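You operate a simulated robot arm through the tools that you are given. There is no shell and no other tool. Be economical: measure what you need, move in short steps, check, and stop when the job is done.

You run a simulated robot arm. Do the job below in one go: nothing can be reset, and whatever is moved stays where it is left.

TASK
Close the gasket drawer. Then take the green scrub pad on the fittings bench top and put it away on the pipe table top. Then take the yellow pail from the lower shelf of the fittings bench and put it on the fittings bench top. Then fetch the small pipe clamp from the format table top and set it on the fittings bench top. Then shut the right format table drawer. Then set the liner machine size selector to 10. Then set the grey speed selector to 1. Then close the clips drawer. Then put the vial on the raised back shelf away on the sample table top. Then take the blue clip and put it on the sample table top. Then open the seals drawer, put the green ring on the sample table top away inside and shut the drawer again. Then put the small clear jug from the sample table top in the basin. Keep to this order. Set down upright: blue clip, small clear jug. The liner machine size selector goes to its stop. The grey speed selector goes to its stop.

Only the result counts: the job must be done as asked and must still hold three seconds after the hand-in. Knocking over, shifting, dropping, spilling or breaking anything else fails it. Lids that push on must go on centred and level and be pressed home; caps that screw on are set level and turned clockwise until they are tight.

THE ROBOT
A 7-joint arm with a fingered hand on a trunk, on a base that drives. Base frame: it is fixed to the floor where the robot stands at the start and does not move with it; the origin is under the middle of the robot, x ahead of it, y to its left, z up. Readings come in m, degrees, newtons and seconds.
With the tool pointing down near the work surface it reaches from about 0.52 to 0.9 m from the robot's upright axis, wherever it stands. Its first joint turns from -149.0 to 149.0 degrees. Places, roughly: basin inside [-5.9, 8.2, 0.7]; blue clip (10x4x6 cm) [-4.4, 5.8, 0.9]; clips drawer [-3.7, 5.3, 0.6]; fittings bench top [1.2, 0.2, 0.9]; gasket drawer [0.9, -0.2, 0.7]; green ring (5x5x2 cm) [-4.5, 6.6, 0.9]; green scrub pad (7x10x5 cm) [1.2, 0, 0.9]; grey speed selector [-1.8, 5.5, 0.6]; liner machine size selector [-2.1, 2.1, 1.2]; pipe table top [1, 5.3, 0.7]; right format table drawer [-2.3, 1, 0.7]; sample table top [-4.3, 7.3, 0.9]; seals drawer [-4.1, 7.3, 0.8]; seals drawer inside [-4.2, 7.3, 0.7]; small clear jug [-4, 8, 1]; small pipe clamp (14x9x3 cm) [-1.6, 0.6, 0.9]; vial (4x4x8 cm) [-4.3, 5.5, 1]; yellow pail [1, 0.5, 0.25]. Payload 3.5 kg.
Tool frame: the origin (TCP) lies between the finger pads and is the grasp point; the fingertips stand 0.03 m ahead of it; z points along the fingers, y is the line along which they close. Largest opening 0.104 m; the body of the gripper starts 0.035 m behind the TCP. The gripper is a hand of 4 fingers: y runs from the thumb to the fingers, the wrist lies at [-0.015, -0.11, -0.186] in the tool frame.
Orientation is that of the tool frame in the base frame, as a unit quaternion [w, x, y, z]. With the fingers straight down and the wrist toward the robot, the tool's x, y and z point along [0, 1, 0], [1, 0, 0] and [0, 0, -1] of the base frame.

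THE INTERFACE
- The arm moves only by the tool drive_tool. Its argument "plan" is a list of rows, each a list of 2 entries, a list of its own where there are three numbers: the shift along the tool's x, y, z in units of 25 mm (1.0 is 25 mm), then the turn, a rotation vector about the tool's x, y, z in units of 8 degrees (1.0 is 8 degrees). In form: [[[x, y, z], [ax, ay, az]], ...]. A call has 1 to 12 rows; each row shifts and turns the commanded pose from where the row before left it, along the tool's axes as they then stand. A call with a number of a shift or a turn outside -1 to 1 is refused whole. Each row takes 0.2 s and may step no farther than 0.05 m and 8.6 degrees from the row before; otherwise, the whole call is refused. A pose out of reach is approached as far as the arm can. The call stops where the force on the tool passes 40 N (or 10 N more than at its start, if that is more) or the arm is blocked; 0.2 s more then pass. In this call time passes only in rows, and 0.2 s behind the last. It gives the time, the measured TCP pose, the force on the tool (base axes), the opening and the grip force at its end, in the units of the frame above (readings bear some noise), with the torque about the TCP (base axes, N m) and any sound that the robot's microphone picked up.
- Cameras (640 x 400 px; columns grow to the right, rows downward): "scene" is now at [0.0433, 0.1563, 1.3956]; the picture's right is [-0.18, -0.98, 0.00], its down [-0.51, 0.09, -0.86] and it looks along [0.84, -0.15, -0.52] (base axes); focal length 268 px, centre (320, 200). "wrist" rides on the gripper at [0.061, -0.092, -0.13] in the tool frame; the picture's right is [-0.81, 0.28, -0.52], its down [-0.53, -0.71, 0.46] and it looks along [-0.24, 0.64, 0.72] (tool axes); focal length 275 px, centre (320, 200). There is no depth. A picture from a camera that has moved, and an enlarged one, comes with that camera's place and axes in the base frame and with its lens.
- snapshot(camera): a new picture of that camera. The clock stands still meanwhile.
- move_column(by): slides the trunk up (or, below 0, down) by that many m; the arm and the scene camera ride with it, the base frame stays. It gives what a move gives, with no picture.
- drive_base(legs): drives the robot by 1 to 6 legs, each [ahead, left, turn to the left] in m, m and degrees, along the robot's own axes; the way and the turn of a leg run together, so that a leg with both is an arc; at most 1.5 m and 180 degrees a leg. The arm and the cameras ride along, it lands a little off, and it stops where it bumps. It gives what a move gives.
- set_fingers(index, middle, ring, thumb_bend, thumb_turn): sets how far each is bent, from 0 (flat) to 100 (curled in); at 30 the hand is open as for a grip, at 70 the pads meet at the TCP. One left out holds its place. A second passes; each finger stops where it meets its share of the squeeze, and holds until it gets a number again. It is the only way to open and close the hand. It gives what a move gives, with no picture; readings hold the bend of each and the force on the fingers (four entries, about 0 where the hand has none), thumb and palm. thumb_turn goes from beside the hand (0) to across from the fingers (100), as for a grip.
- head_to(pan, tilt): turns the head with the scene camera to pan (to the left, within 155 degrees either way) and tilt (down, from -29 to 69), counted from straight ahead of the robot. It gives what a move gives.
- zoom(camera, box): a new picture of the part [left, top, right, bottom] of that camera's present view, enlarged. The clock stands still meanwhile.
- close_job(): hands the job in; it is judged then, once.

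Go step by step. Nothing tells you exact positions but the pictures and the camera data: compare them with the known pose of the tool, close in by small moves and look again before you grip or let go. The budget is 535 turns and 310 pictures, counting those below and the enlarged ones. Unless the task says otherwise, let go and move clear before handing in, and close with one line.

The tools are called after ">>>" as a command line: name --argument value ..., lists and objects as JSON in quotes. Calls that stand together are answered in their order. drive_tool: Moves the arm, as the interface text tells. Its arguments: {"type":"object","properties":{"plan":{"type":"array","items":{"type":"array"}}},"required":["plan"]} The other tools are called the same way: move_column (by) slides the trunk up or down; set_fingers (index, middle, ring, thumb_bend, thumb_turn) moves the fingers one by one; drive_base (legs) drives the base; head_to (pan, tilt) turns the head that bears the scene camera; snapshot (camera) takes a picture; zoom (camera, box) takes an enlarged picture of a part of a camera's view; close_job () hands the job in.

At the start:

```text
clock: 0.0
tool_pos: [0.6433, 0.1157, 1.1618]
tcp_rot: [0.0, 0.707, 0.707, 0.001]
contact_force: [0.0, -0.2, 0.2]
moment: [-0.01, -0.01, 0.01]
grip_width: 0.1036
gripper_force: 0.0
shape: jaw
bend: [30.0, 30.0, 30.0, 30.0, 98.0]
finger forces: [0.0, 0.1, 0.0, 0.0, 0.0, 0.0]
trunk travel left (down, up): [-0.425, 0.285]
robot x, y, heading: [0.0003, 0.0016, 0.1]
head pan, tilt: [-10.3, 31.2]
```

scene: 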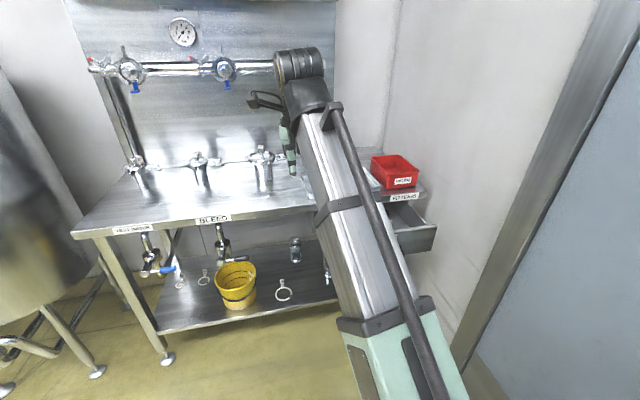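
wrist: 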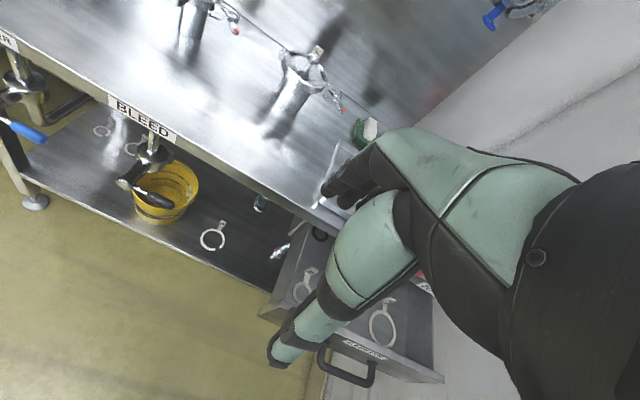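

The gasket drawer stands open ahead and to the right. I'll get a clearer look before moving.

>>> zoom --camera "wrist" --box '[230, 100, 470, 400]'

>>> zoom --camera "scene" --box '[60, 80, 460, 330]'

```text
1.33 times, centred on (350, 250) of wrist
camera zoom: at [0.5511, 0.1764, 1.2925], right [0.28, -0.81, 0.52], down [-0.71, -0.53, -0.46], along [0.64, -0.24, -0.72], focal length 367 px, centre (280, 133)
```

zoom: 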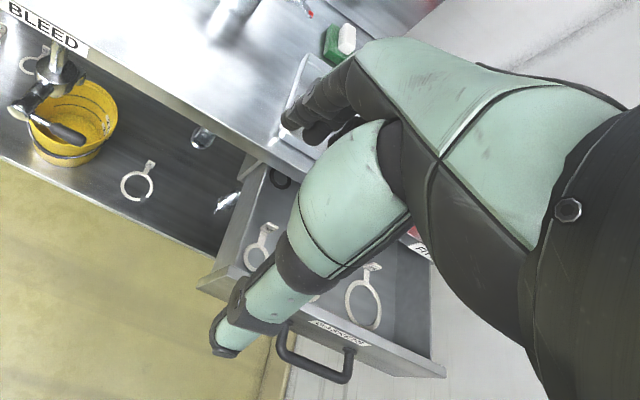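

```text
1.60 times, centred on (260, 205) of scene
camera zoom: at [0.0433, 0.1563, 1.3956], right [-0.18, -0.98, 0.0], down [-0.51, 0.09, -0.86], along [0.84, -0.15, -0.52], focal length 429 px, centre (416, 192)
```

zoom: 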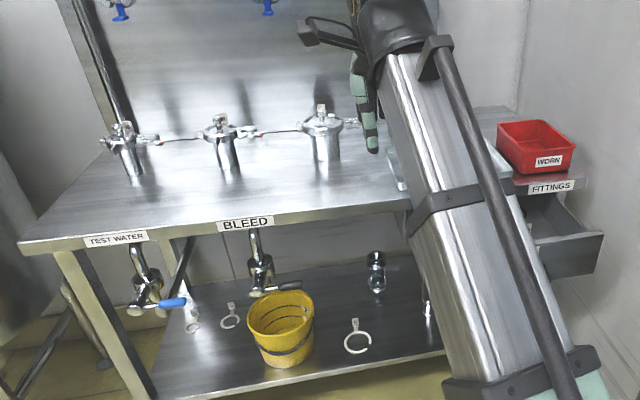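

The drawer's front is near x 0.715, its handle near (0.69, -0.19, 0.75). I'll move the hand in front of it and lower the trunk.

>>> drive_tool --plan '[[[-1, -0.3, 0], [0, 0, 0]], [[-1, -0.3, 0], [0, 0, 0]], [[-1, -0.3, 0], [0, 0, 0]], [[-1, -0.3, 0], [0, 0, 0]], [[-1, -0.3, 0], [0, 0, 0]], [[-1, -0.3, 0], [0, 0, 0]], [[-1, -0.3, 0], [0, 0, 0]], [[-1, -0.3, 0], [0, 0, 0]], [[-1, -0.3, 0], [0, 0, 0]], [[-1, -0.3, 0], [0, 0, 0]], [[-1, 0, 0], [0, 0, 0]], [[-1, 0, 0], [0, 0, 0]]]'

>>> move_column --by -0.2

>>> snapshot --camera "scene"

>>> snapshot --camera "wrist"

```text
clock: 2.6
tool_pos: [0.5651, -0.184, 1.1604]
tcp_rot: [0.0, 0.707, 0.707, 0.0]
contact_force: [0.2, 1.0, -0.5]
moment: [-0.01, 0.02, 0.04]
grip_width: 0.1038
gripper_force: 0.1
shape: jaw
bend: [30.0, 30.0, 30.0, 30.0, 98.0]
finger forces: [0.0, 0.1, 0.0, 0.0, 0.1, 0.0]
trunk travel left (down, up): [-0.425, 0.285]
robot x, y, heading: [-0.0, 0.0011, 0.2]
head pan, tilt: [-10.3, 31.2]
```

```text
clock: 4.8
tool_pos: [0.5665, -0.1822, 0.9587]
tcp_rot: [0.0, 0.708, 0.707, 0.0]
contact_force: [-0.3, 0.2, -0.1]
moment: [-0.04, 0.02, 0.03]
grip_width: 0.1037
gripper_force: 0.1
shape: jaw
bend: [30.0, 30.0, 30.0, 30.0, 98.0]
finger forces: [0.0, 0.0, 0.0, 0.0, 0.1, 0.1]
trunk travel left (down, up): [-0.225, 0.485]
robot x, y, heading: [-0.003, -0.0015, 0.1]
head pan, tilt: [-10.3, 31.2]
```

```text
305 pictures are left
camera scene: at [0.0433, 0.1563, 1.1957], right [-0.18, -0.98, 0.0], down [-0.51, 0.09, -0.86], along [0.84, -0.15, -0.52], focal length 268 px, centre (320, 200)
```

scene: 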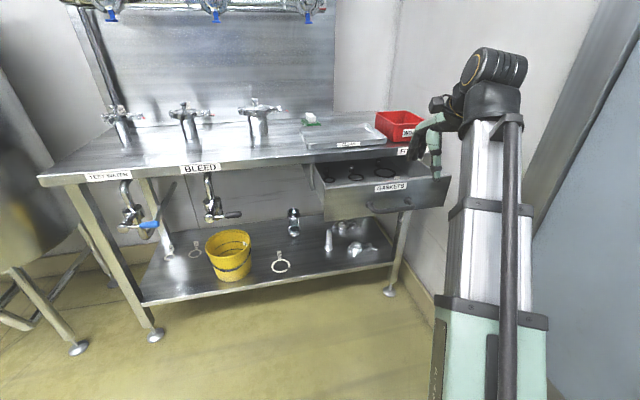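

```text
304 pictures are left
camera wrist: at [0.4744, -0.1235, 1.0898], right [0.28, -0.81, 0.52], down [-0.71, -0.53, -0.46], along [0.64, -0.24, -0.72], focal length 275 px, centre (320, 200)
```

wrist: 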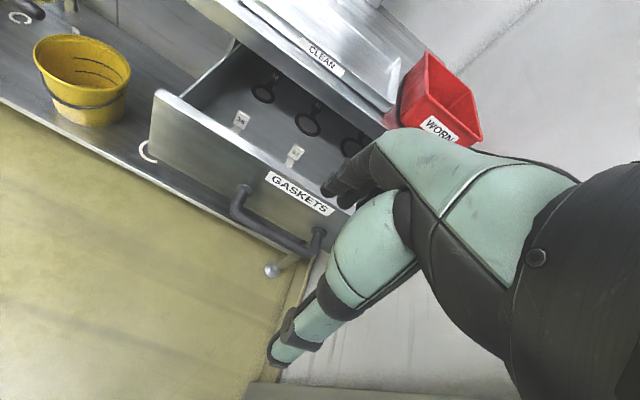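

Handle at about (0.68, -0.185, 0.745). I'll lower the hand in front of it and push forward.

>>> move_column --by -0.215

>>> drive_tool --plan '[[[0, 0.6, 0], [0, 0, 0]], [[0, 0.6, 0], [0, 0, 0]], [[0, 0.6, 0], [0, 0, 0]], [[0, 0.6, 0], [0, 0, 0]], [[0, 0.6, 0], [0, 0, 0]], [[0, 0.6, 0], [0, 0, 0]], [[0, 0.6, 0], [0, 0, 0]], [[0, 0.6, 0], [0, 0, 0]]]'

>>> snapshot --camera "scene"

>>> snapshot --camera "wrist"

```text
clock: 7.1
tool_pos: [0.5668, -0.1839, 0.7449]
tcp_rot: [0.0, 0.708, 0.707, 0.0]
contact_force: [0.1, -0.7, -0.4]
moment: [-0.04, -0.01, 0.02]
grip_width: 0.1038
gripper_force: 0.1
shape: jaw
bend: [30.0, 30.0, 30.0, 30.0, 98.0]
finger forces: [0.0, 0.0, 0.0, 0.0, 0.0, 0.1]
trunk travel left (down, up): [-0.01, 0.7]
robot x, y, heading: [-0.0023, 0.001, -0.1]
head pan, tilt: [-10.3, 31.2]
```

```text
clock: 8.9
tool_pos: [0.6882, -0.1828, 0.7446]
tcp_rot: [-0.001, 0.706, 0.708, -0.001]
contact_force: [0.5, 0.4, 0.2]
moment: [0.01, -0.02, 0.01]
grip_width: 0.1039
gripper_force: 0.0
shape: jaw
bend: [30.0, 30.0, 30.0, 30.0, 98.0]
finger forces: [0.0, 0.0, 0.0, 0.0, 0.0, 0.1]
trunk travel left (down, up): [-0.01, 0.7]
robot x, y, heading: [-0.0019, -0.0023, 0.2]
head pan, tilt: [-10.3, 31.2]
```

```text
303 pictures are left
camera scene: at [0.0432, 0.1563, 0.9807], right [-0.18, -0.98, 0.0], down [-0.51, 0.09, -0.86], along [0.84, -0.15, -0.52], focal length 268 px, centre (320, 200)
```

scene: 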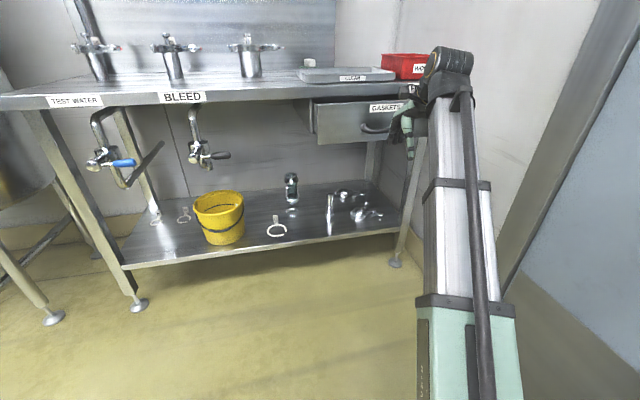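

```text
302 pictures are left
camera wrist: at [0.5954, -0.1233, 0.8739], right [0.28, -0.81, 0.52], down [-0.71, -0.53, -0.46], along [0.64, -0.24, -0.72], focal length 275 px, centre (320, 200)
```

wrist: 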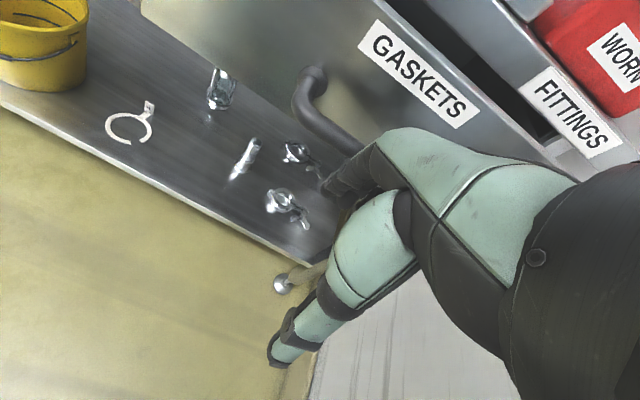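

The drawer moves easily and is nearly shut. I'll keep pushing until it meets resistance.

>>> drive_tool --plan '[[[0, 0.3, 0], [0, 0, 0]], [[0, 0.3, 0], [0, 0, 0]], [[0, 0.3, 0], [0, 0, 0]], [[0, 0.3, 0], [0, 0, 0]], [[0, 0.3, 0], [0, 0, 0]], [[0, 0.3, 0], [0, 0, 0]], [[0, 0.3, 0], [0, 0, 0]]]'

>>> snapshot --camera "wrist"

```text
clock: 10.5
tool_pos: [0.739, -0.1835, 0.7449]
tcp_rot: [0.0, 0.707, 0.707, 0.0]
contact_force: [-0.5, -0.8, 0.6]
moment: [0.0, 0.01, -0.01]
grip_width: 0.1033
gripper_force: 0.1
shape: jaw
bend: [30.0, 30.0, 30.0, 30.0, 98.0]
finger forces: [0.0, 0.4, 0.0, 0.0, 0.1, 0.1]
trunk travel left (down, up): [-0.01, 0.7]
robot x, y, heading: [0.0005, 0.0002, -0.0]
head pan, tilt: [-10.3, 31.2]
```

```text
301 pictures are left
camera wrist: at [0.6463, -0.1231, 0.8751], right [0.27, -0.81, 0.52], down [-0.71, -0.53, -0.46], along [0.64, -0.24, -0.72], focal length 275 px, centre (320, 200)
```

wrist: 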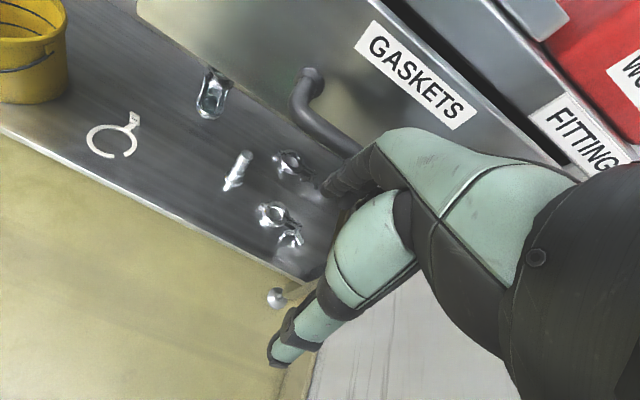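

>>> drive_tool --plan '[[[0, 0.3, 0], [0, 0, 0]], [[0, 0.3, 0], [0, 0, 0]], [[0, 0.3, 0], [0, 0, 0]], [[0, 0.3, 0], [0, 0, 0]], [[0, 0.3, 0], [0, 0, 0]], [[0, 0.3, 0], [0, 0, 0]], [[0, 0.3, 0], [0, 0, 0]]]'

>>> snapshot --camera "wrist"

>>> snapshot --camera "scene"

```text
clock: 12.1
tool_pos: [0.7876, -0.184, 0.7459]
tcp_rot: [0.0, 0.707, 0.707, 0.0]
contact_force: [-19.3, 1.0, 5.1]
moment: [-0.06, -0.38, -0.2]
grip_width: 0.1006
gripper_force: 0.0
shape: jaw
bend: [30.0, 38.0, 31.0, 30.0, 98.0]
finger forces: [0.0, 17.3, 2.6, 0.1, 0.0, 0.0]
trunk travel left (down, up): [-0.01, 0.7]
robot x, y, heading: [0.0021, 0.0012, -0.2]
head pan, tilt: [-10.3, 31.2]
```

```text
300 pictures are left
camera wrist: at [0.6969, -0.1235, 0.8762], right [0.27, -0.81, 0.52], down [-0.71, -0.53, -0.46], along [0.64, -0.24, -0.72], focal length 275 px, centre (320, 200)
```

wrist: 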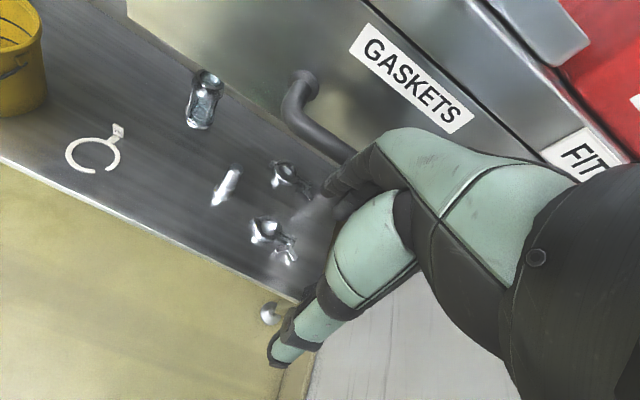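

```text
299 pictures are left
camera scene: at [0.0416, 0.1563, 0.9808], right [-0.18, -0.98, 0.0], down [-0.51, 0.09, -0.86], along [0.84, -0.15, -0.52], focal length 268 px, centre (320, 200)
```

scene: 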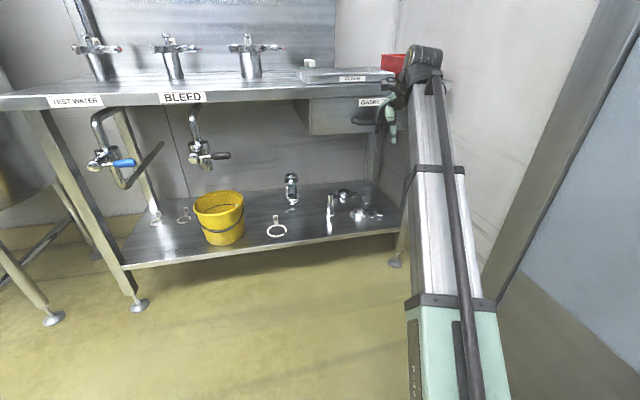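

It pushes back at 19 N and sits flush, so it seems shut. One more nudge, then I'll back off and check.

>>> drive_tool --plan '[[[0, 0.2, 0], [0, 0, 0]]]'

>>> drive_tool --plan '[[[0, -0.5, 0], [0, 0, 0]], [[0, -1, 0], [0, 0, 0]], [[0, -1, 0], [0, 0, 0]], [[0, -1, 0], [0, 0, 0]], [[0, -1, 0], [0, 0, 0]], [[0, -1, 0], [0, 0, 0]], [[0, -1, 0], [0, 0, 0]], [[0, -1, 0], [0, 0, 0]]]'

>>> snapshot --camera "scene"

>>> snapshot --camera "wrist"

```text
clock: 12.5
tool_pos: [0.7927, -0.1843, 0.7473]
tcp_rot: [0.001, 0.707, 0.707, 0.0]
contact_force: [-35.2, -0.5, 10.4]
moment: [-0.1, -0.73, -0.44]
grip_width: 0.0943
gripper_force: 0.1
shape: jaw
bend: [30.0, 43.0, 36.0, 30.0, 98.0]
finger forces: [0.0, 26.9, 9.0, 0.0, 0.1, 0.1]
trunk travel left (down, up): [-0.01, 0.7]
robot x, y, heading: [-0.0005, -0.0041, 0.2]
head pan, tilt: [-10.3, 31.2]
```

```text
clock: 14.3
tool_pos: [0.6087, -0.1824, 0.744]
tcp_rot: [0.0, 0.707, 0.707, 0.0]
contact_force: [-0.4, 1.0, -1.0]
moment: [0.0, 0.02, 0.01]
grip_width: 0.1039
gripper_force: 0.1
shape: jaw
bend: [30.0, 30.0, 30.0, 30.0, 98.0]
finger forces: [0.1, 0.0, 0.1, 0.0, 0.0, 0.0]
trunk travel left (down, up): [-0.01, 0.7]
robot x, y, heading: [0.0016, 0.0005, 0.1]
head pan, tilt: [-10.3, 31.2]
```

```text
298 pictures are left
camera scene: at [0.0433, 0.1563, 0.9806], right [-0.18, -0.98, 0.0], down [-0.51, 0.09, -0.86], along [0.84, -0.15, -0.52], focal length 268 px, centre (320, 200)
```

scene: 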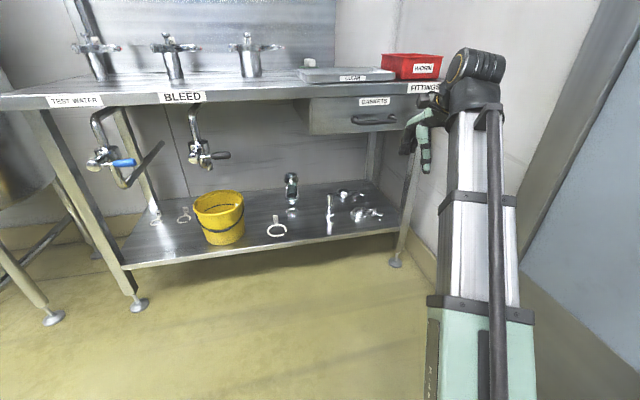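

```text
297 pictures are left
camera wrist: at [0.5165, -0.1231, 0.8732], right [0.27, -0.81, 0.52], down [-0.71, -0.53, -0.46], along [0.64, -0.24, -0.72], focal length 275 px, centre (320, 200)
```

wrist: 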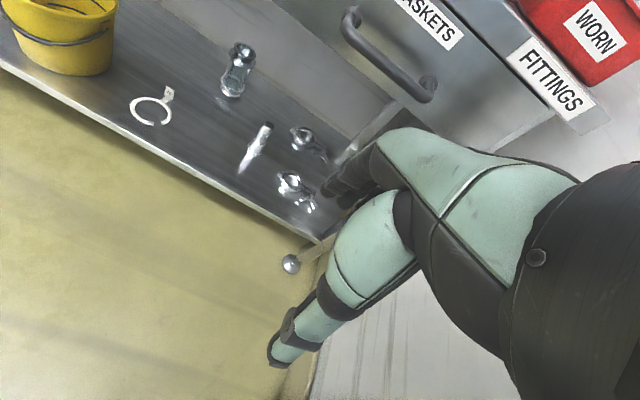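

The gasket drawer is shut. Next I raise the trunk and drive closer for the green scrub pad.

>>> move_column --by 0.45

>>> drive_base --legs '[[0.35, 0.05, 0]]'

>>> head_to --pan -5 --tilt 40

>>> snapshot --camera "scene"

>>> snapshot --camera "wrist"

```text
refused: 0.45 is not a number from -0.4 to 0.4
```

```text
clock: 15.8
tool_pos: [0.7895, -0.1566, 0.7423]
tcp_rot: [-0.003, 0.708, 0.706, -0.004]
contact_force: [-22.8, 0.4, 0.4]
moment: [0.04, -0.19, -0.27]
grip_width: 0.0985
gripper_force: 0.1
shape: jaw
bend: [30.0, 42.0, 33.0, 30.0, 98.0]
finger forces: [0.1, 18.3, 3.6, 0.0, 0.0, 0.1]
trunk travel left (down, up): [-0.01, 0.7]
robot x, y, heading: [0.1847, 0.0258, -0.3]
head pan, tilt: [-10.3, 31.2]
stopped in leg 1: the force on the tool passed its limit at 64 N (the readings are from after the stop); the commanded pose is now the measured one
```

```text
clock: 16.6
tool_pos: [0.7906, -0.1559, 0.7435]
tcp_rot: [-0.002, 0.708, 0.707, -0.003]
contact_force: [-29.8, 0.2, -1.2]
moment: [0.05, -0.23, -0.43]
grip_width: 0.0949
gripper_force: 0.1
shape: jaw
bend: [30.0, 43.0, 34.0, 30.0, 98.0]
finger forces: [0.1, 23.9, 5.5, 0.0, 0.1, 0.1]
trunk travel left (down, up): [-0.01, 0.7]
robot x, y, heading: [0.1875, 0.0275, -0.1]
head pan, tilt: [-5.0, 40.0]
```

```text
296 pictures are left
camera scene: at [0.2255, 0.1918, 0.9673], right [-0.09, -1.0, 0.0], down [-0.64, 0.06, -0.77], along [0.76, -0.07, -0.64], focal length 268 px, centre (320, 200)
```

scene: 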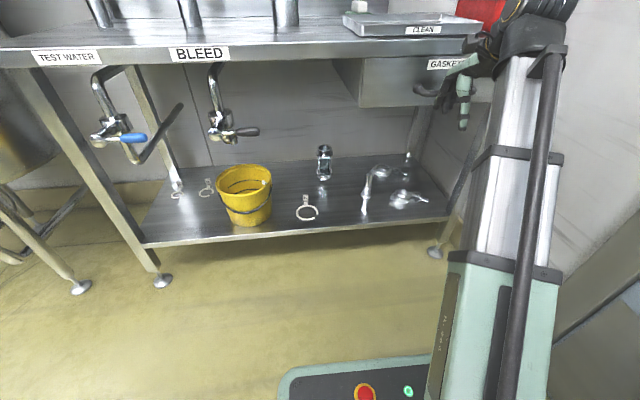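

```text
295 pictures are left
camera wrist: at [0.7001, -0.0959, 0.874], right [0.28, -0.81, 0.52], down [-0.72, -0.53, -0.45], along [0.64, -0.25, -0.73], focal length 275 px, centre (320, 200)
```

wrist: 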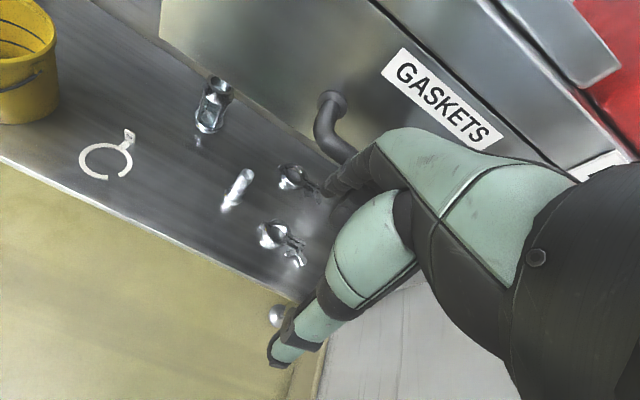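

The trunk call was refused for its size, so the hand met the shut drawer's handle. It did no harm. I'll back off, then raise.

>>> drive_base --legs '[[-0.15, 0, 0]]'

>>> move_column --by 0.4

```text
clock: 17.9
tool_pos: [0.6382, -0.1587, 0.7413]
tcp_rot: [-0.001, 0.708, 0.706, -0.003]
contact_force: [0.8, -0.1, -0.2]
moment: [-0.03, -0.02, 0.05]
grip_width: 0.1033
gripper_force: 0.1
shape: jaw
bend: [30.0, 30.0, 30.0, 30.0, 98.0]
finger forces: [0.0, 0.0, 0.0, 0.0, 0.0, 0.0]
trunk travel left (down, up): [-0.01, 0.7]
robot x, y, heading: [0.035, 0.0276, -0.2]
head pan, tilt: [-5.0, 40.0]
```

```text
clock: 21.8
tool_pos: [0.6373, -0.1576, 1.1435]
tcp_rot: [-0.001, 0.709, 0.705, -0.002]
contact_force: [-1.1, 0.0, -0.8]
moment: [0.01, 0.0, 0.0]
grip_width: 0.1034
gripper_force: 0.2
shape: jaw
bend: [30.0, 30.0, 30.0, 30.0, 98.0]
finger forces: [0.1, 0.0, 0.0, 0.0, 0.0, 0.1]
trunk travel left (down, up): [-0.41, 0.3]
robot x, y, heading: [0.0331, 0.0235, -0.1]
head pan, tilt: [-5.0, 40.0]
```

>>> drive_base --legs '[[0.42, 0.0, 0]]'

>>> snapshot --camera "scene"

>>> snapshot --camera "wrist"

```text
clock: 24.4
tool_pos: [1.0598, -0.1653, 1.1432]
tcp_rot: [-0.001, 0.712, 0.703, -0.004]
contact_force: [-0.8, 0.3, -0.3]
moment: [0.0, 0.04, 0.04]
grip_width: 0.1036
gripper_force: 0.0
shape: jaw
bend: [30.0, 30.0, 30.0, 30.0, 98.0]
finger forces: [0.1, 0.0, 0.1, 0.1, 0.0, 0.0]
trunk travel left (down, up): [-0.41, 0.3]
robot x, y, heading: [0.4556, 0.0237, -0.5]
head pan, tilt: [-5.0, 40.0]
```

```text
294 pictures are left
camera scene: at [0.4966, 0.189, 1.3672], right [-0.1, -1.0, 0.0], down [-0.64, 0.06, -0.77], along [0.76, -0.07, -0.64], focal length 268 px, centre (320, 200)
```

scene: 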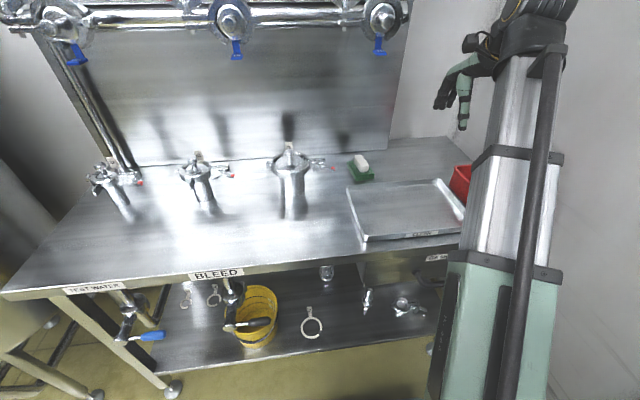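

```text
293 pictures are left
camera wrist: at [0.9684, -0.1036, 1.2734], right [0.27, -0.81, 0.52], down [-0.72, -0.52, -0.45], along [0.64, -0.25, -0.73], focal length 275 px, centre (320, 200)
```

wrist: 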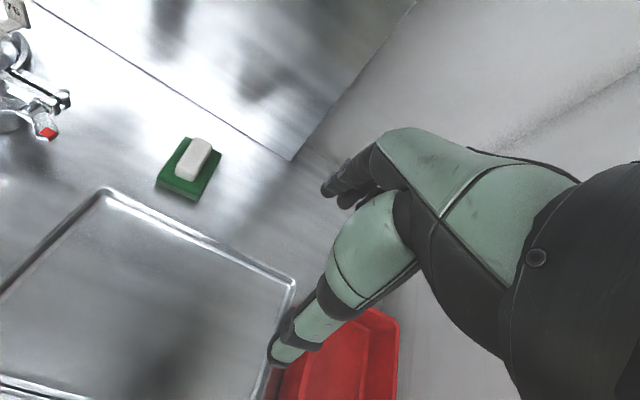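

>>> zoom --camera "wrist" --box '[130, 110, 250, 220]'

>>> zoom --camera "scene" --box '[320, 130, 420, 200]'

```text
3.64 times, centred on (190, 165) of wrist
camera zoom: at [0.9684, -0.1036, 1.2734], right [0.27, -0.81, 0.52], down [-0.72, -0.52, -0.45], along [0.64, -0.25, -0.73], focal length 1001 px, centre (793, 327)
```

zoom: 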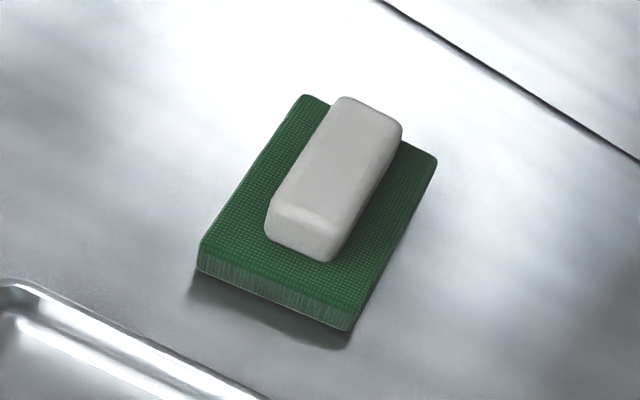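

```text
5.71 times, centred on (370, 165) of scene
camera zoom: at [0.4966, 0.189, 1.3672], right [-0.1, -1.0, 0.0], down [-0.64, 0.06, -0.77], along [0.76, -0.07, -0.64], focal length 1532 px, centre (34, 400)
```

zoom: 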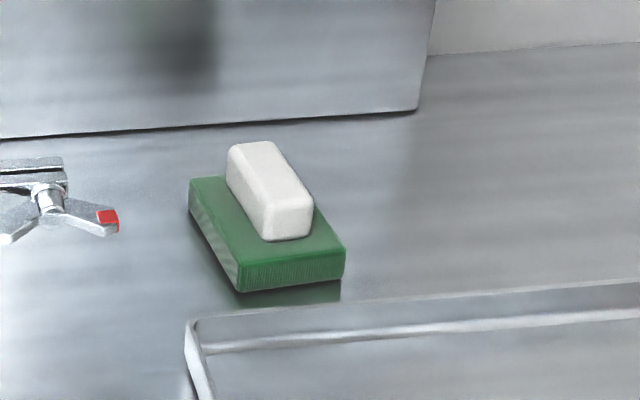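

The pad is green with a white grip block on top, centred near (1.242, -0.017), long axis about 9° off x. I'll move above it and turn the hand a quarter so it closes across the block, with the wrist on the clear right-hand side.

>>> drive_tool --plan '[[[0.75, 0.9, 0], [0, 0, 0]], [[0.75, 0.9, 0], [0, 0, 0]], [[0.75, 0.9, 0], [0, 0, 0]], [[0.75, 0.9, 0], [0, 0, 0]], [[0.75, 0.9, 0], [0, 0, 0]], [[0.75, 0.9, 0], [0, 0, 0]], [[0.75, 0.9, 0], [0, 0, 0]], [[0.75, 0.9, 0], [0, 0, 0]]]'

>>> drive_tool --plan '[[[0, 0, 0], [0, 0, -1]], [[0, 0, 0], [0, 0, -1]], [[0, 0, 0], [0, 0, -1]], [[0, 0, 0], [0, 0, -1]], [[0, 0, 0], [0, 0, -1]], [[0, 0, 0], [0, 0, -1]], [[0, 0, 0], [0, 0, -1]], [[0, 0, 0], [0, 0, -1]], [[0, 0, 0], [0, 0, -1]], [[0, 0, 0], [0, 0, -1]], [[0, 0, 0], [0, 0, -1]], [[0, 0, 0], [0, 0, -1]]]'

>>> snapshot --camera "wrist"

>>> snapshot --camera "scene"

```text
clock: 25.8
tool_pos: [1.1912, -0.0593, 1.1411]
tcp_rot: [-0.003, 0.713, 0.701, -0.005]
contact_force: [-5.7, -3.9, -1.6]
moment: [0.49, -1.1, 0.29]
grip_width: 0.1036
gripper_force: 0.0
shape: jaw
bend: [30.0, 30.0, 30.0, 30.0, 98.0]
finger forces: [0.0, 0.1, 0.1, 0.0, 0.1, 0.0]
trunk travel left (down, up): [-0.41, 0.3]
robot x, y, heading: [0.4555, 0.0222, -0.5]
head pan, tilt: [-5.0, 40.0]
stopped in row 7: the force on the tool passed its limit at 51 N (the readings are from after the stop); the commanded pose is now the measured one
```

```text
clock: 27.7
tool_pos: [1.1934, -0.0567, 1.1417]
tcp_rot: [-0.004, 0.219, 0.976, -0.001]
contact_force: [29.9, -26.8, 28.7]
moment: [1.94, 7.0, 4.61]
grip_width: 0.1041
gripper_force: 0.1
shape: jaw
bend: [30.0, 30.0, 30.0, 30.0, 98.0]
finger forces: [0.0, 0.1, 0.1, 0.0, 0.0, 0.0]
trunk travel left (down, up): [-0.41, 0.3]
robot x, y, heading: [0.4514, 0.0261, -0.9]
head pan, tilt: [-5.0, 40.0]
stopped in row 9: the force on the tool passed its limit at 137 N (the readings are from after the stop); the commanded pose is now the measured one
```

```text
290 pictures are left
camera wrist: at [1.0997, -0.1155, 1.2722], right [0.85, -0.1, 0.51], down [0.17, -0.87, -0.46], along [0.49, 0.48, -0.73], focal length 275 px, centre (320, 200)
```

wrist: 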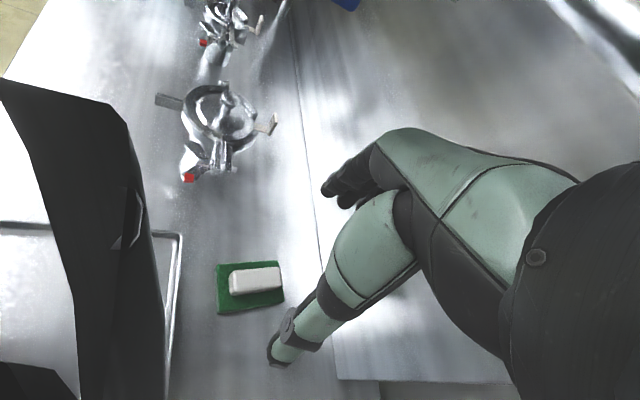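

```text
289 pictures are left
camera scene: at [0.4966, 0.189, 1.3672], right [-0.1, -1.0, 0.0], down [-0.64, 0.06, -0.77], along [0.76, -0.07, -0.64], focal length 268 px, centre (320, 200)
```

scene: 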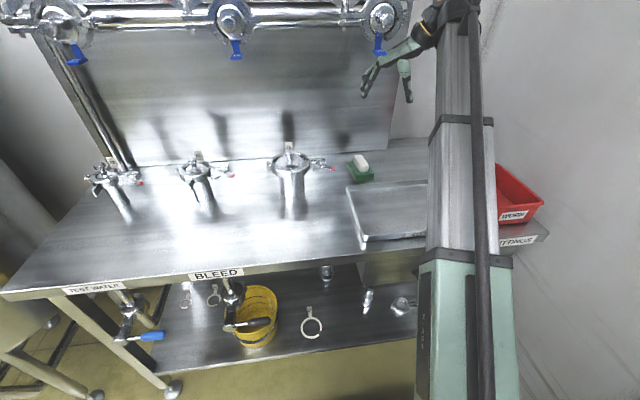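

The hand met the hanging blue valve handle near (1.2, -0.02, 1.24), above the pad. I'll back out, lower the trunk, and come in beneath it.

>>> drive_tool --plan '[[[0.9, -0.43, 0], [0, 0, 0]], [[0.9, -0.43, 0], [0, 0, 0]], [[0.9, -0.43, 0], [0, 0, 0]], [[0.9, -0.43, 0], [0, 0, 0]], [[0.9, -0.43, 0], [0, 0, 0]], [[0.9, -0.43, 0], [0, 0, 0]], [[0.9, -0.43, 0], [0, 0, 0]]]'

>>> snapshot --camera "scene"

```text
clock: 28.1
tool_pos: [1.1828, -0.0567, 1.1399]
tcp_rot: [-0.002, 0.221, 0.975, 0.0]
contact_force: [31.4, -15.4, 25.8]
moment: [0.57, 7.03, 3.59]
grip_width: 0.1038
gripper_force: 0.0
shape: jaw
bend: [30.0, 30.0, 30.0, 30.0, 98.0]
finger forces: [0.1, 0.0, 0.0, 0.0, 0.0, 0.0]
trunk travel left (down, up): [-0.41, 0.3]
robot x, y, heading: [0.4563, 0.0261, -0.7]
head pan, tilt: [-5.0, 40.0]
stopped in row 1: the force on the tool passed its limit at 73 N (the readings are from after the stop); the commanded pose is now the measured one
```

```text
288 pictures are left
camera scene: at [0.497, 0.189, 1.3672], right [-0.1, -1.0, 0.0], down [-0.64, 0.06, -0.77], along [0.76, -0.07, -0.64], focal length 268 px, centre (320, 200)
```

scene: 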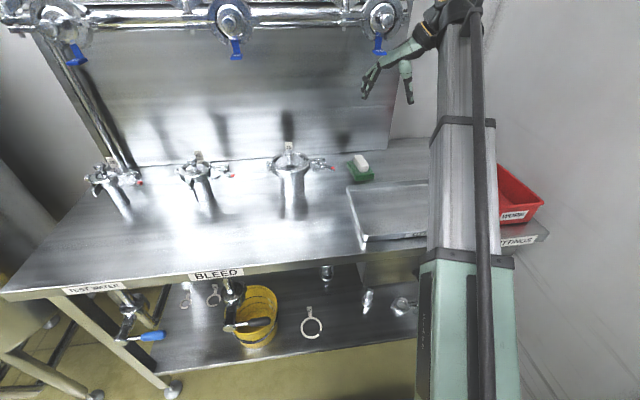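

>>> zoom --camera "scene" --box '[340, 0, 500, 110]'

>>> head_to --pan -15 --tilt 15

>>> snapshot --camera "scene"

```text
3.64 times, centred on (420, 55) of scene
camera zoom: at [0.497, 0.189, 1.3672], right [-0.1, -1.0, 0.0], down [-0.64, 0.06, -0.77], along [0.76, -0.07, -0.64], focal length 975 px, centre (-44, 727)
```

zoom: 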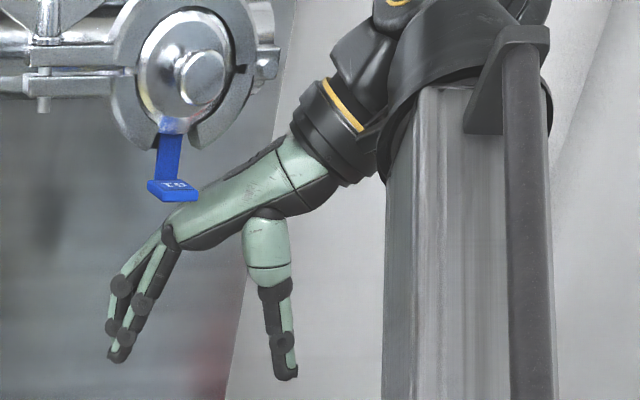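

```text
clock: 28.9
tool_pos: [1.184, -0.0572, 1.1416]
tcp_rot: [-0.001, 0.22, 0.975, 0.0]
contact_force: [37.0, -6.6, 21.2]
moment: [-0.35, 7.26, 3.0]
grip_width: 0.1035
gripper_force: 0.0
shape: jaw
bend: [30.0, 30.0, 30.0, 30.0, 98.0]
finger forces: [0.1, 0.0, 0.0, 0.0, 0.0, 0.1]
trunk travel left (down, up): [-0.41, 0.3]
robot x, y, heading: [0.4586, 0.0227, -0.7]
head pan, tilt: [-15.0, 15.0]
```

```text
286 pictures are left
camera scene: at [0.5022, 0.1722, 1.4066], right [-0.27, -0.96, 0.0], down [-0.25, 0.07, -0.97], along [0.93, -0.26, -0.26], focal length 268 px, centre (320, 200)
```

scene: 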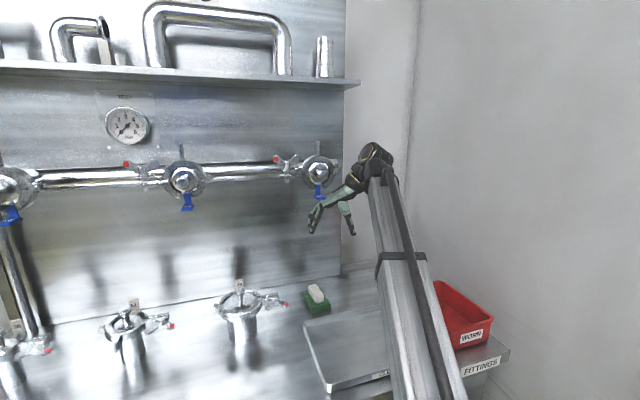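

The wrist appears jammed against its own forearm rather than on the handle. I'll turn back the other way, while backing out.

>>> drive_tool --plan '[[[0, 0, 0], [0, 0, 0.7]], [[0, 0, 0], [0, 0, 0.7]]]'

```text
clock: 29.2
tool_pos: [1.1835, -0.0578, 1.1413]
tcp_rot: [-0.002, 0.227, 0.974, 0.0]
contact_force: [3.4, 1.6, 1.3]
moment: [-0.17, 0.59, 0.11]
grip_width: 0.104
gripper_force: 0.0
shape: jaw
bend: [30.0, 30.0, 30.0, 30.0, 98.0]
finger forces: [0.0, 0.0, 0.0, 0.0, 0.0, 0.1]
trunk travel left (down, up): [-0.41, 0.3]
robot x, y, heading: [0.4571, 0.0226, -0.5]
head pan, tilt: [-15.0, 15.0]
stopped in row 1: the force on the tool passed its limit at 73 N (the readings are from after the stop); the commanded pose is now the measured one
```

>>> drive_tool --plan '[[[0, 0, 0], [0, 0, 0.4]], [[0, 0, 0], [0, 0, 0.4]], [[0.5, -0.2, 0], [0, 0, 0.4]], [[0.5, -0.2, 0], [0, 0, 0.4]], [[0.5, -0.2, 0], [0, 0, 0.4]], [[0.5, -0.2, 0], [0, 0, 0.4]]]'

```text
clock: 30.6
tool_pos: [1.1319, -0.043, 1.1403]
tcp_rot: [-0.001, 0.387, 0.922, -0.001]
contact_force: [-0.6, 0.4, 0.2]
moment: [-0.04, 0.01, -0.01]
grip_width: 0.1038
gripper_force: 0.0
shape: jaw
bend: [30.0, 30.0, 30.0, 30.0, 98.0]
finger forces: [0.0, 0.0, 0.0, 0.0, 0.1, 0.1]
trunk travel left (down, up): [-0.41, 0.3]
robot x, y, heading: [0.4585, 0.0253, -0.6]
head pan, tilt: [-15.0, 15.0]
```

Free now. The hand can't turn that far, so I'll grip the block lengthwise (7 cm, which fits the 10.4 cm opening) with the wrist toward the robot. I'll turn back and pull out.

>>> drive_tool --plan '[[[0, 0, 0], [0, 0, 0.886]], [[0, 0, 0], [0, 0, 0.886]], [[0, 0, 0], [0, 0, 0.886]], [[0, 0, 0], [0, 0, 0.886]], [[0, 0, 0], [0, 0, 0.886]], [[0.355, -0.774, 0], [0, 0, 0]], [[0.355, -0.774, 0], [0, 0, 0]], [[0.355, -0.774, 0], [0, 0, 0]], [[0.355, -0.774, 0], [0, 0, 0]]]'

>>> move_column --by -0.14

>>> head_to --pan -10 --tilt 30

>>> snapshot --camera "wrist"

>>> snapshot --camera "scene"

```text
clock: 32.6
tool_pos: [1.0477, -0.0166, 1.1405]
tcp_rot: [-0.001, 0.648, 0.761, -0.002]
contact_force: [0.3, -0.1, 0.6]
moment: [0.0, -0.03, 0.0]
grip_width: 0.1041
gripper_force: 0.1
shape: jaw
bend: [30.0, 30.0, 30.0, 30.0, 98.0]
finger forces: [0.0, 0.0, 0.1, 0.1, 0.1, 0.1]
trunk travel left (down, up): [-0.41, 0.3]
robot x, y, heading: [0.4562, 0.0237, -0.5]
head pan, tilt: [-15.0, 15.0]
```

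```text
clock: 34.3
tool_pos: [1.048, -0.0186, 1.001]
tcp_rot: [-0.001, 0.648, 0.761, -0.002]
contact_force: [0.3, 0.6, -0.3]
moment: [0.0, -0.01, -0.03]
grip_width: 0.104
gripper_force: 0.1
shape: jaw
bend: [30.0, 30.0, 30.0, 30.0, 98.0]
finger forces: [0.1, 0.1, 0.0, 0.0, 0.1, 0.0]
trunk travel left (down, up): [-0.27, 0.44]
robot x, y, heading: [0.4552, 0.0249, -0.5]
head pan, tilt: [-15.0, 15.0]
```

```text
clock: 35.1
tool_pos: [1.0483, -0.0191, 1.0008]
tcp_rot: [-0.001, 0.649, 0.761, -0.001]
contact_force: [0.1, -0.2, 0.6]
moment: [-0.02, 0.01, 0.04]
grip_width: 0.1039
gripper_force: 0.1
shape: jaw
bend: [30.0, 30.0, 30.0, 30.0, 98.0]
finger forces: [0.1, 0.0, 0.0, 0.0, 0.2, 0.1]
trunk travel left (down, up): [-0.27, 0.44]
robot x, y, heading: [0.4558, 0.0216, -0.5]
head pan, tilt: [-10.0, 30.0]
```

```text
285 pictures are left
camera wrist: at [0.9488, 0.0267, 1.1318], right [0.4, -0.76, 0.52], down [-0.62, -0.64, -0.45], along [0.67, -0.14, -0.73], focal length 275 px, centre (320, 200)
```

wrist: 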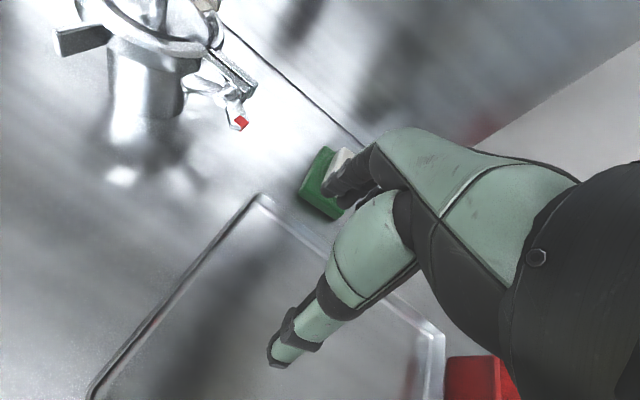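

```text
284 pictures are left
camera scene: at [0.5011, 0.1806, 1.2426], right [-0.18, -0.98, 0.0], down [-0.49, 0.09, -0.87], along [0.85, -0.16, -0.5], focal length 268 px, centre (320, 200)
```

scene: 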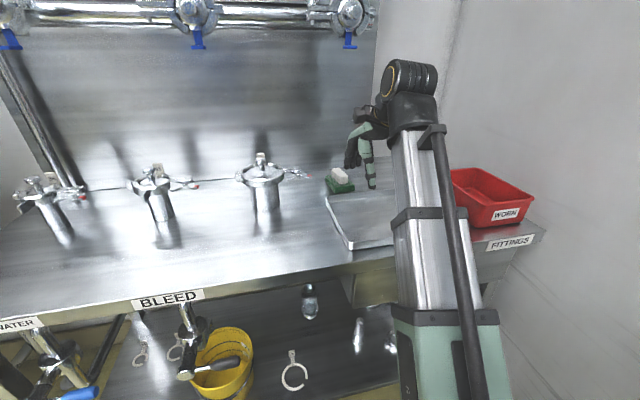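

>>> drive_tool --plan '[[[-0.15, 0.95, 0.25], [0, 0, 0]], [[-0.15, 0.95, 0.25], [0, 0, 0]], [[-0.15, 0.95, 0.25], [0, 0, 0]], [[-0.15, 0.95, 0.25], [0, 0, 0]], [[-0.15, 0.95, 0.25], [0, 0, 0]], [[-0.15, 0.95, 0.25], [0, 0, 0]], [[-0.15, 0.95, 0], [0, 0, 0]], [[-0.15, 0.95, 0], [0, 0, 0]]]'

>>> snapshot --camera "wrist"

>>> zoom --camera "scene" --box '[290, 100, 450, 220]'

```text
clock: 36.9
tool_pos: [1.2412, -0.0194, 0.9646]
tcp_rot: [-0.001, 0.648, 0.761, -0.001]
contact_force: [-0.1, 0.1, 0.0]
moment: [-0.02, -0.03, -0.01]
grip_width: 0.1034
gripper_force: 0.1
shape: jaw
bend: [30.0, 30.0, 30.0, 30.0, 98.0]
finger forces: [0.0, 0.0, 0.1, 0.0, 0.1, 0.0]
trunk travel left (down, up): [-0.27, 0.44]
robot x, y, heading: [0.4562, 0.0243, -0.7]
head pan, tilt: [-10.0, 30.0]
```

```text
283 pictures are left
camera wrist: at [1.1415, 0.0259, 1.0952], right [0.4, -0.76, 0.52], down [-0.62, -0.64, -0.45], along [0.67, -0.14, -0.73], focal length 275 px, centre (320, 200)
```

wrist: 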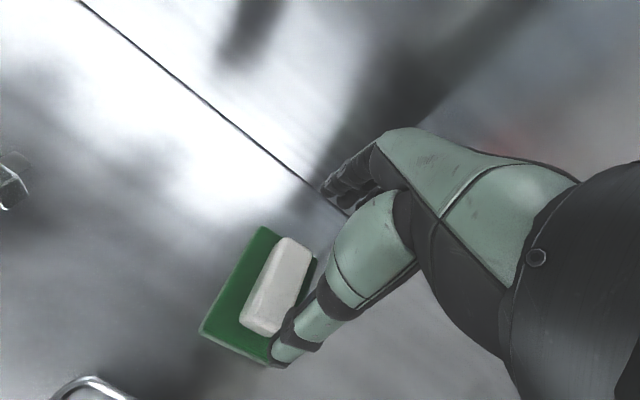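

```text
3.33 times, centred on (370, 160) of scene
camera zoom: at [0.501, 0.1807, 1.2425], right [-0.18, -0.98, 0.0], down [-0.49, 0.09, -0.87], along [0.85, -0.16, -0.5], focal length 894 px, centre (153, 333)
```

zoom: 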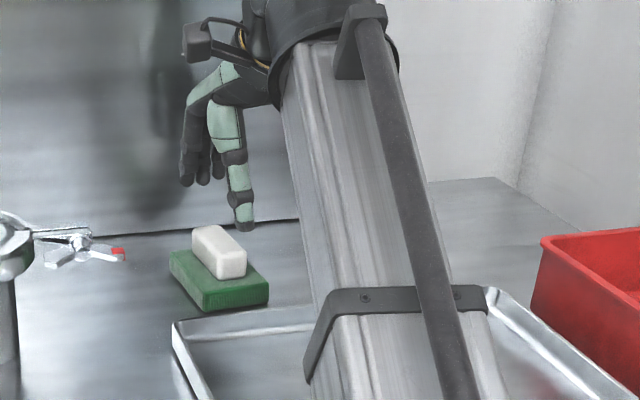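

Block confirmed at about (1.24, -0.02), top z about 0.896, right below the TCP. I'll lower to 0.905.

>>> drive_tool --plan '[[[0, 0, 0.6], [0, 0, 0]], [[0, 0, 0.6], [0, 0, 0]], [[0, 0, 0.6], [0, 0, 0]], [[0, 0, 0.6], [0, 0, 0]]]'

>>> snapshot --camera "wrist"

>>> zoom --camera "scene" --box '[310, 120, 390, 180]'

```text
clock: 37.9
tool_pos: [1.2402, -0.0172, 0.9034]
tcp_rot: [-0.001, 0.648, 0.762, -0.002]
contact_force: [-1.1, -1.1, 0.8]
moment: [0.0, 0.01, 0.03]
grip_width: 0.1038
gripper_force: 0.0
shape: jaw
bend: [30.0, 30.0, 30.0, 29.0, 98.0]
finger forces: [0.0, 0.0, 0.1, 0.1, 0.3, 0.0]
trunk travel left (down, up): [-0.27, 0.44]
robot x, y, heading: [0.4561, 0.0222, -0.5]
head pan, tilt: [-10.0, 30.0]
```

```text
281 pictures are left
camera wrist: at [1.141, 0.0266, 1.0339], right [0.4, -0.76, 0.52], down [-0.62, -0.64, -0.45], along [0.67, -0.14, -0.73], focal length 275 px, centre (320, 200)
```

wrist: 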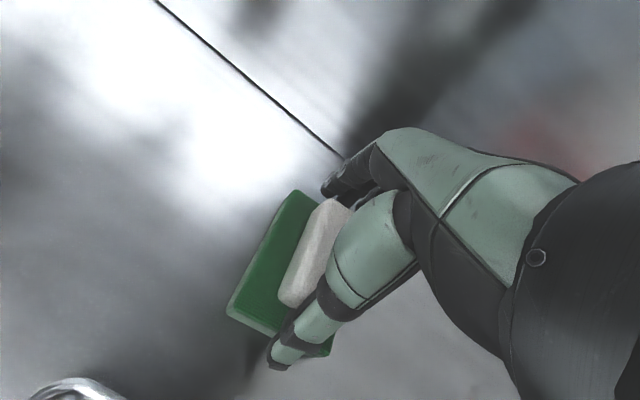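

```text
6.67 times, centred on (350, 150) of scene
camera zoom: at [0.501, 0.1806, 1.2425], right [-0.18, -0.98, 0.0], down [-0.49, 0.09, -0.87], along [0.85, -0.16, -0.5], focal length 1788 px, centre (120, 533)
```

zoom: 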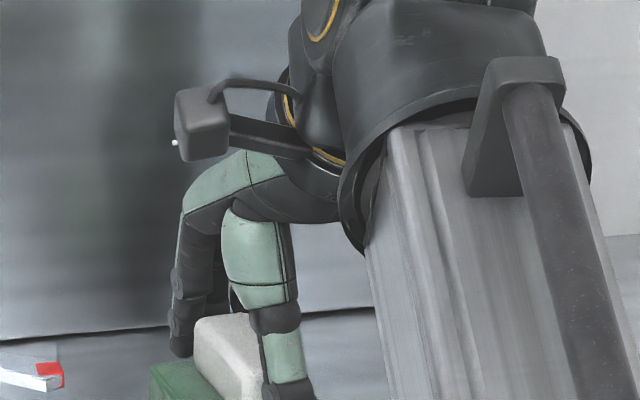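

Thumb sits slightly right of the block's end. I'll shift 4 mm left, lift 4 mm, then close.

>>> drive_tool --plan '[[[0.18, 0, -0.16], [0, 0, 0]]]'

>>> set_fingers --index 50 --middle 50 --ring 50 --thumb_bend 50

>>> snapshot --camera "wrist"

```text
clock: 38.3
tool_pos: [1.2402, -0.0129, 0.9067]
tcp_rot: [-0.002, 0.649, 0.76, -0.002]
contact_force: [-0.1, 0.0, -0.7]
moment: [-0.01, 0.02, -0.02]
grip_width: 0.1039
gripper_force: 0.1
shape: jaw
bend: [30.0, 30.0, 30.0, 30.0, 98.0]
finger forces: [0.0, 0.1, 0.1, 0.0, 0.1, 0.0]
trunk travel left (down, up): [-0.27, 0.44]
robot x, y, heading: [0.4539, 0.0266, -0.7]
head pan, tilt: [-10.0, 30.0]
```

```text
clock: 39.3
tool_pos: [1.2393, -0.0127, 0.9075]
tcp_rot: [0.0, 0.648, 0.762, -0.001]
contact_force: [5.2, -0.7, 11.6]
moment: [-0.1, -0.15, 0.09]
grip_width: 0.087
gripper_force: 16.9
shape: fingers
bend: [41.0, 43.0, 44.0, 35.0, 96.0]
finger forces: [7.2, 6.3, 5.3, 0.1, 15.5, 0.0]
trunk travel left (down, up): [-0.27, 0.44]
robot x, y, heading: [0.4583, 0.0227, -0.3]
head pan, tilt: [-10.0, 30.0]
```

```text
279 pictures are left
camera wrist: at [1.1393, 0.0315, 1.0385], right [0.4, -0.76, 0.52], down [-0.62, -0.64, -0.45], along [0.67, -0.14, -0.73], focal length 275 px, centre (320, 200)
```

wrist: 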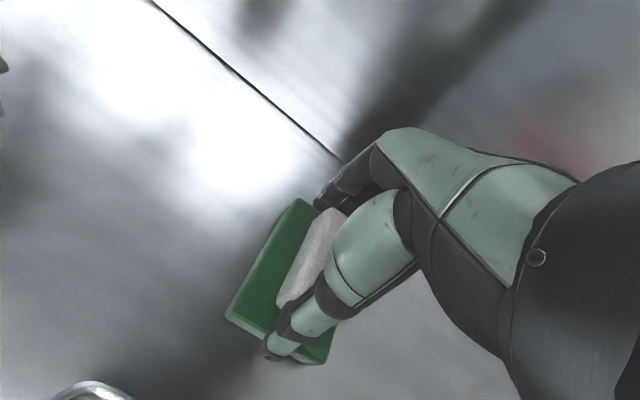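

Fingertips press the pad's top a little. I'll lift 5 mm and close further.

>>> drive_tool --plan '[[[0, 0, -0.2], [0, 0, 0]]]'

>>> set_fingers --index 60 --middle 60 --ring 60 --thumb_bend 60

>>> snapshot --camera "wrist"

```text
clock: 39.7
tool_pos: [1.2403, -0.0134, 0.9117]
tcp_rot: [-0.001, 0.648, 0.761, -0.002]
contact_force: [-0.8, 0.5, 5.3]
moment: [-0.01, -0.23, -0.03]
grip_width: 0.0844
gripper_force: 13.2
shape: fingers
bend: [42.0, 44.0, 47.0, 37.0, 96.0]
finger forces: [5.3, 4.6, 2.7, 0.0, 14.1, 0.1]
trunk travel left (down, up): [-0.27, 0.44]
robot x, y, heading: [0.4559, 0.027, -0.5]
head pan, tilt: [-10.0, 30.0]
```

```text
clock: 40.7
tool_pos: [1.2381, -0.0124, 0.9129]
tcp_rot: [0.0, 0.648, 0.762, -0.001]
contact_force: [-2.4, 0.4, 18.7]
moment: [0.07, -0.61, 0.03]
grip_width: 0.0742
gripper_force: 23.8
shape: fingers
bend: [48.0, 48.0, 60.0, 41.0, 95.0]
finger forces: [11.7, 11.4, 0.0, 0.1, 25.0, 0.0]
trunk travel left (down, up): [-0.27, 0.44]
robot x, y, heading: [0.4559, 0.0271, -0.6]
head pan, tilt: [-10.0, 30.0]
```

```text
278 pictures are left
camera wrist: at [1.1386, 0.0318, 1.0437], right [0.4, -0.76, 0.52], down [-0.62, -0.64, -0.45], along [0.67, -0.14, -0.73], focal length 275 px, centre (320, 200)
```

wrist: 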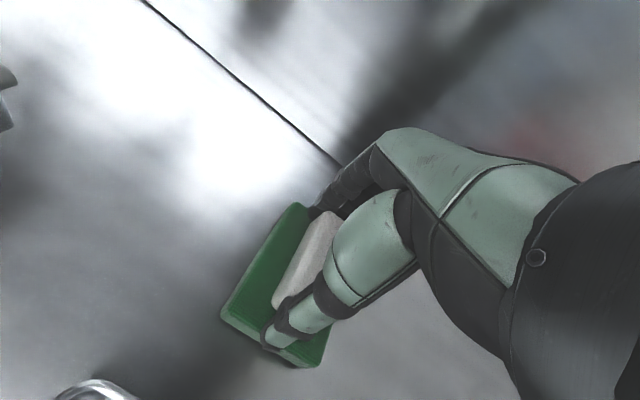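

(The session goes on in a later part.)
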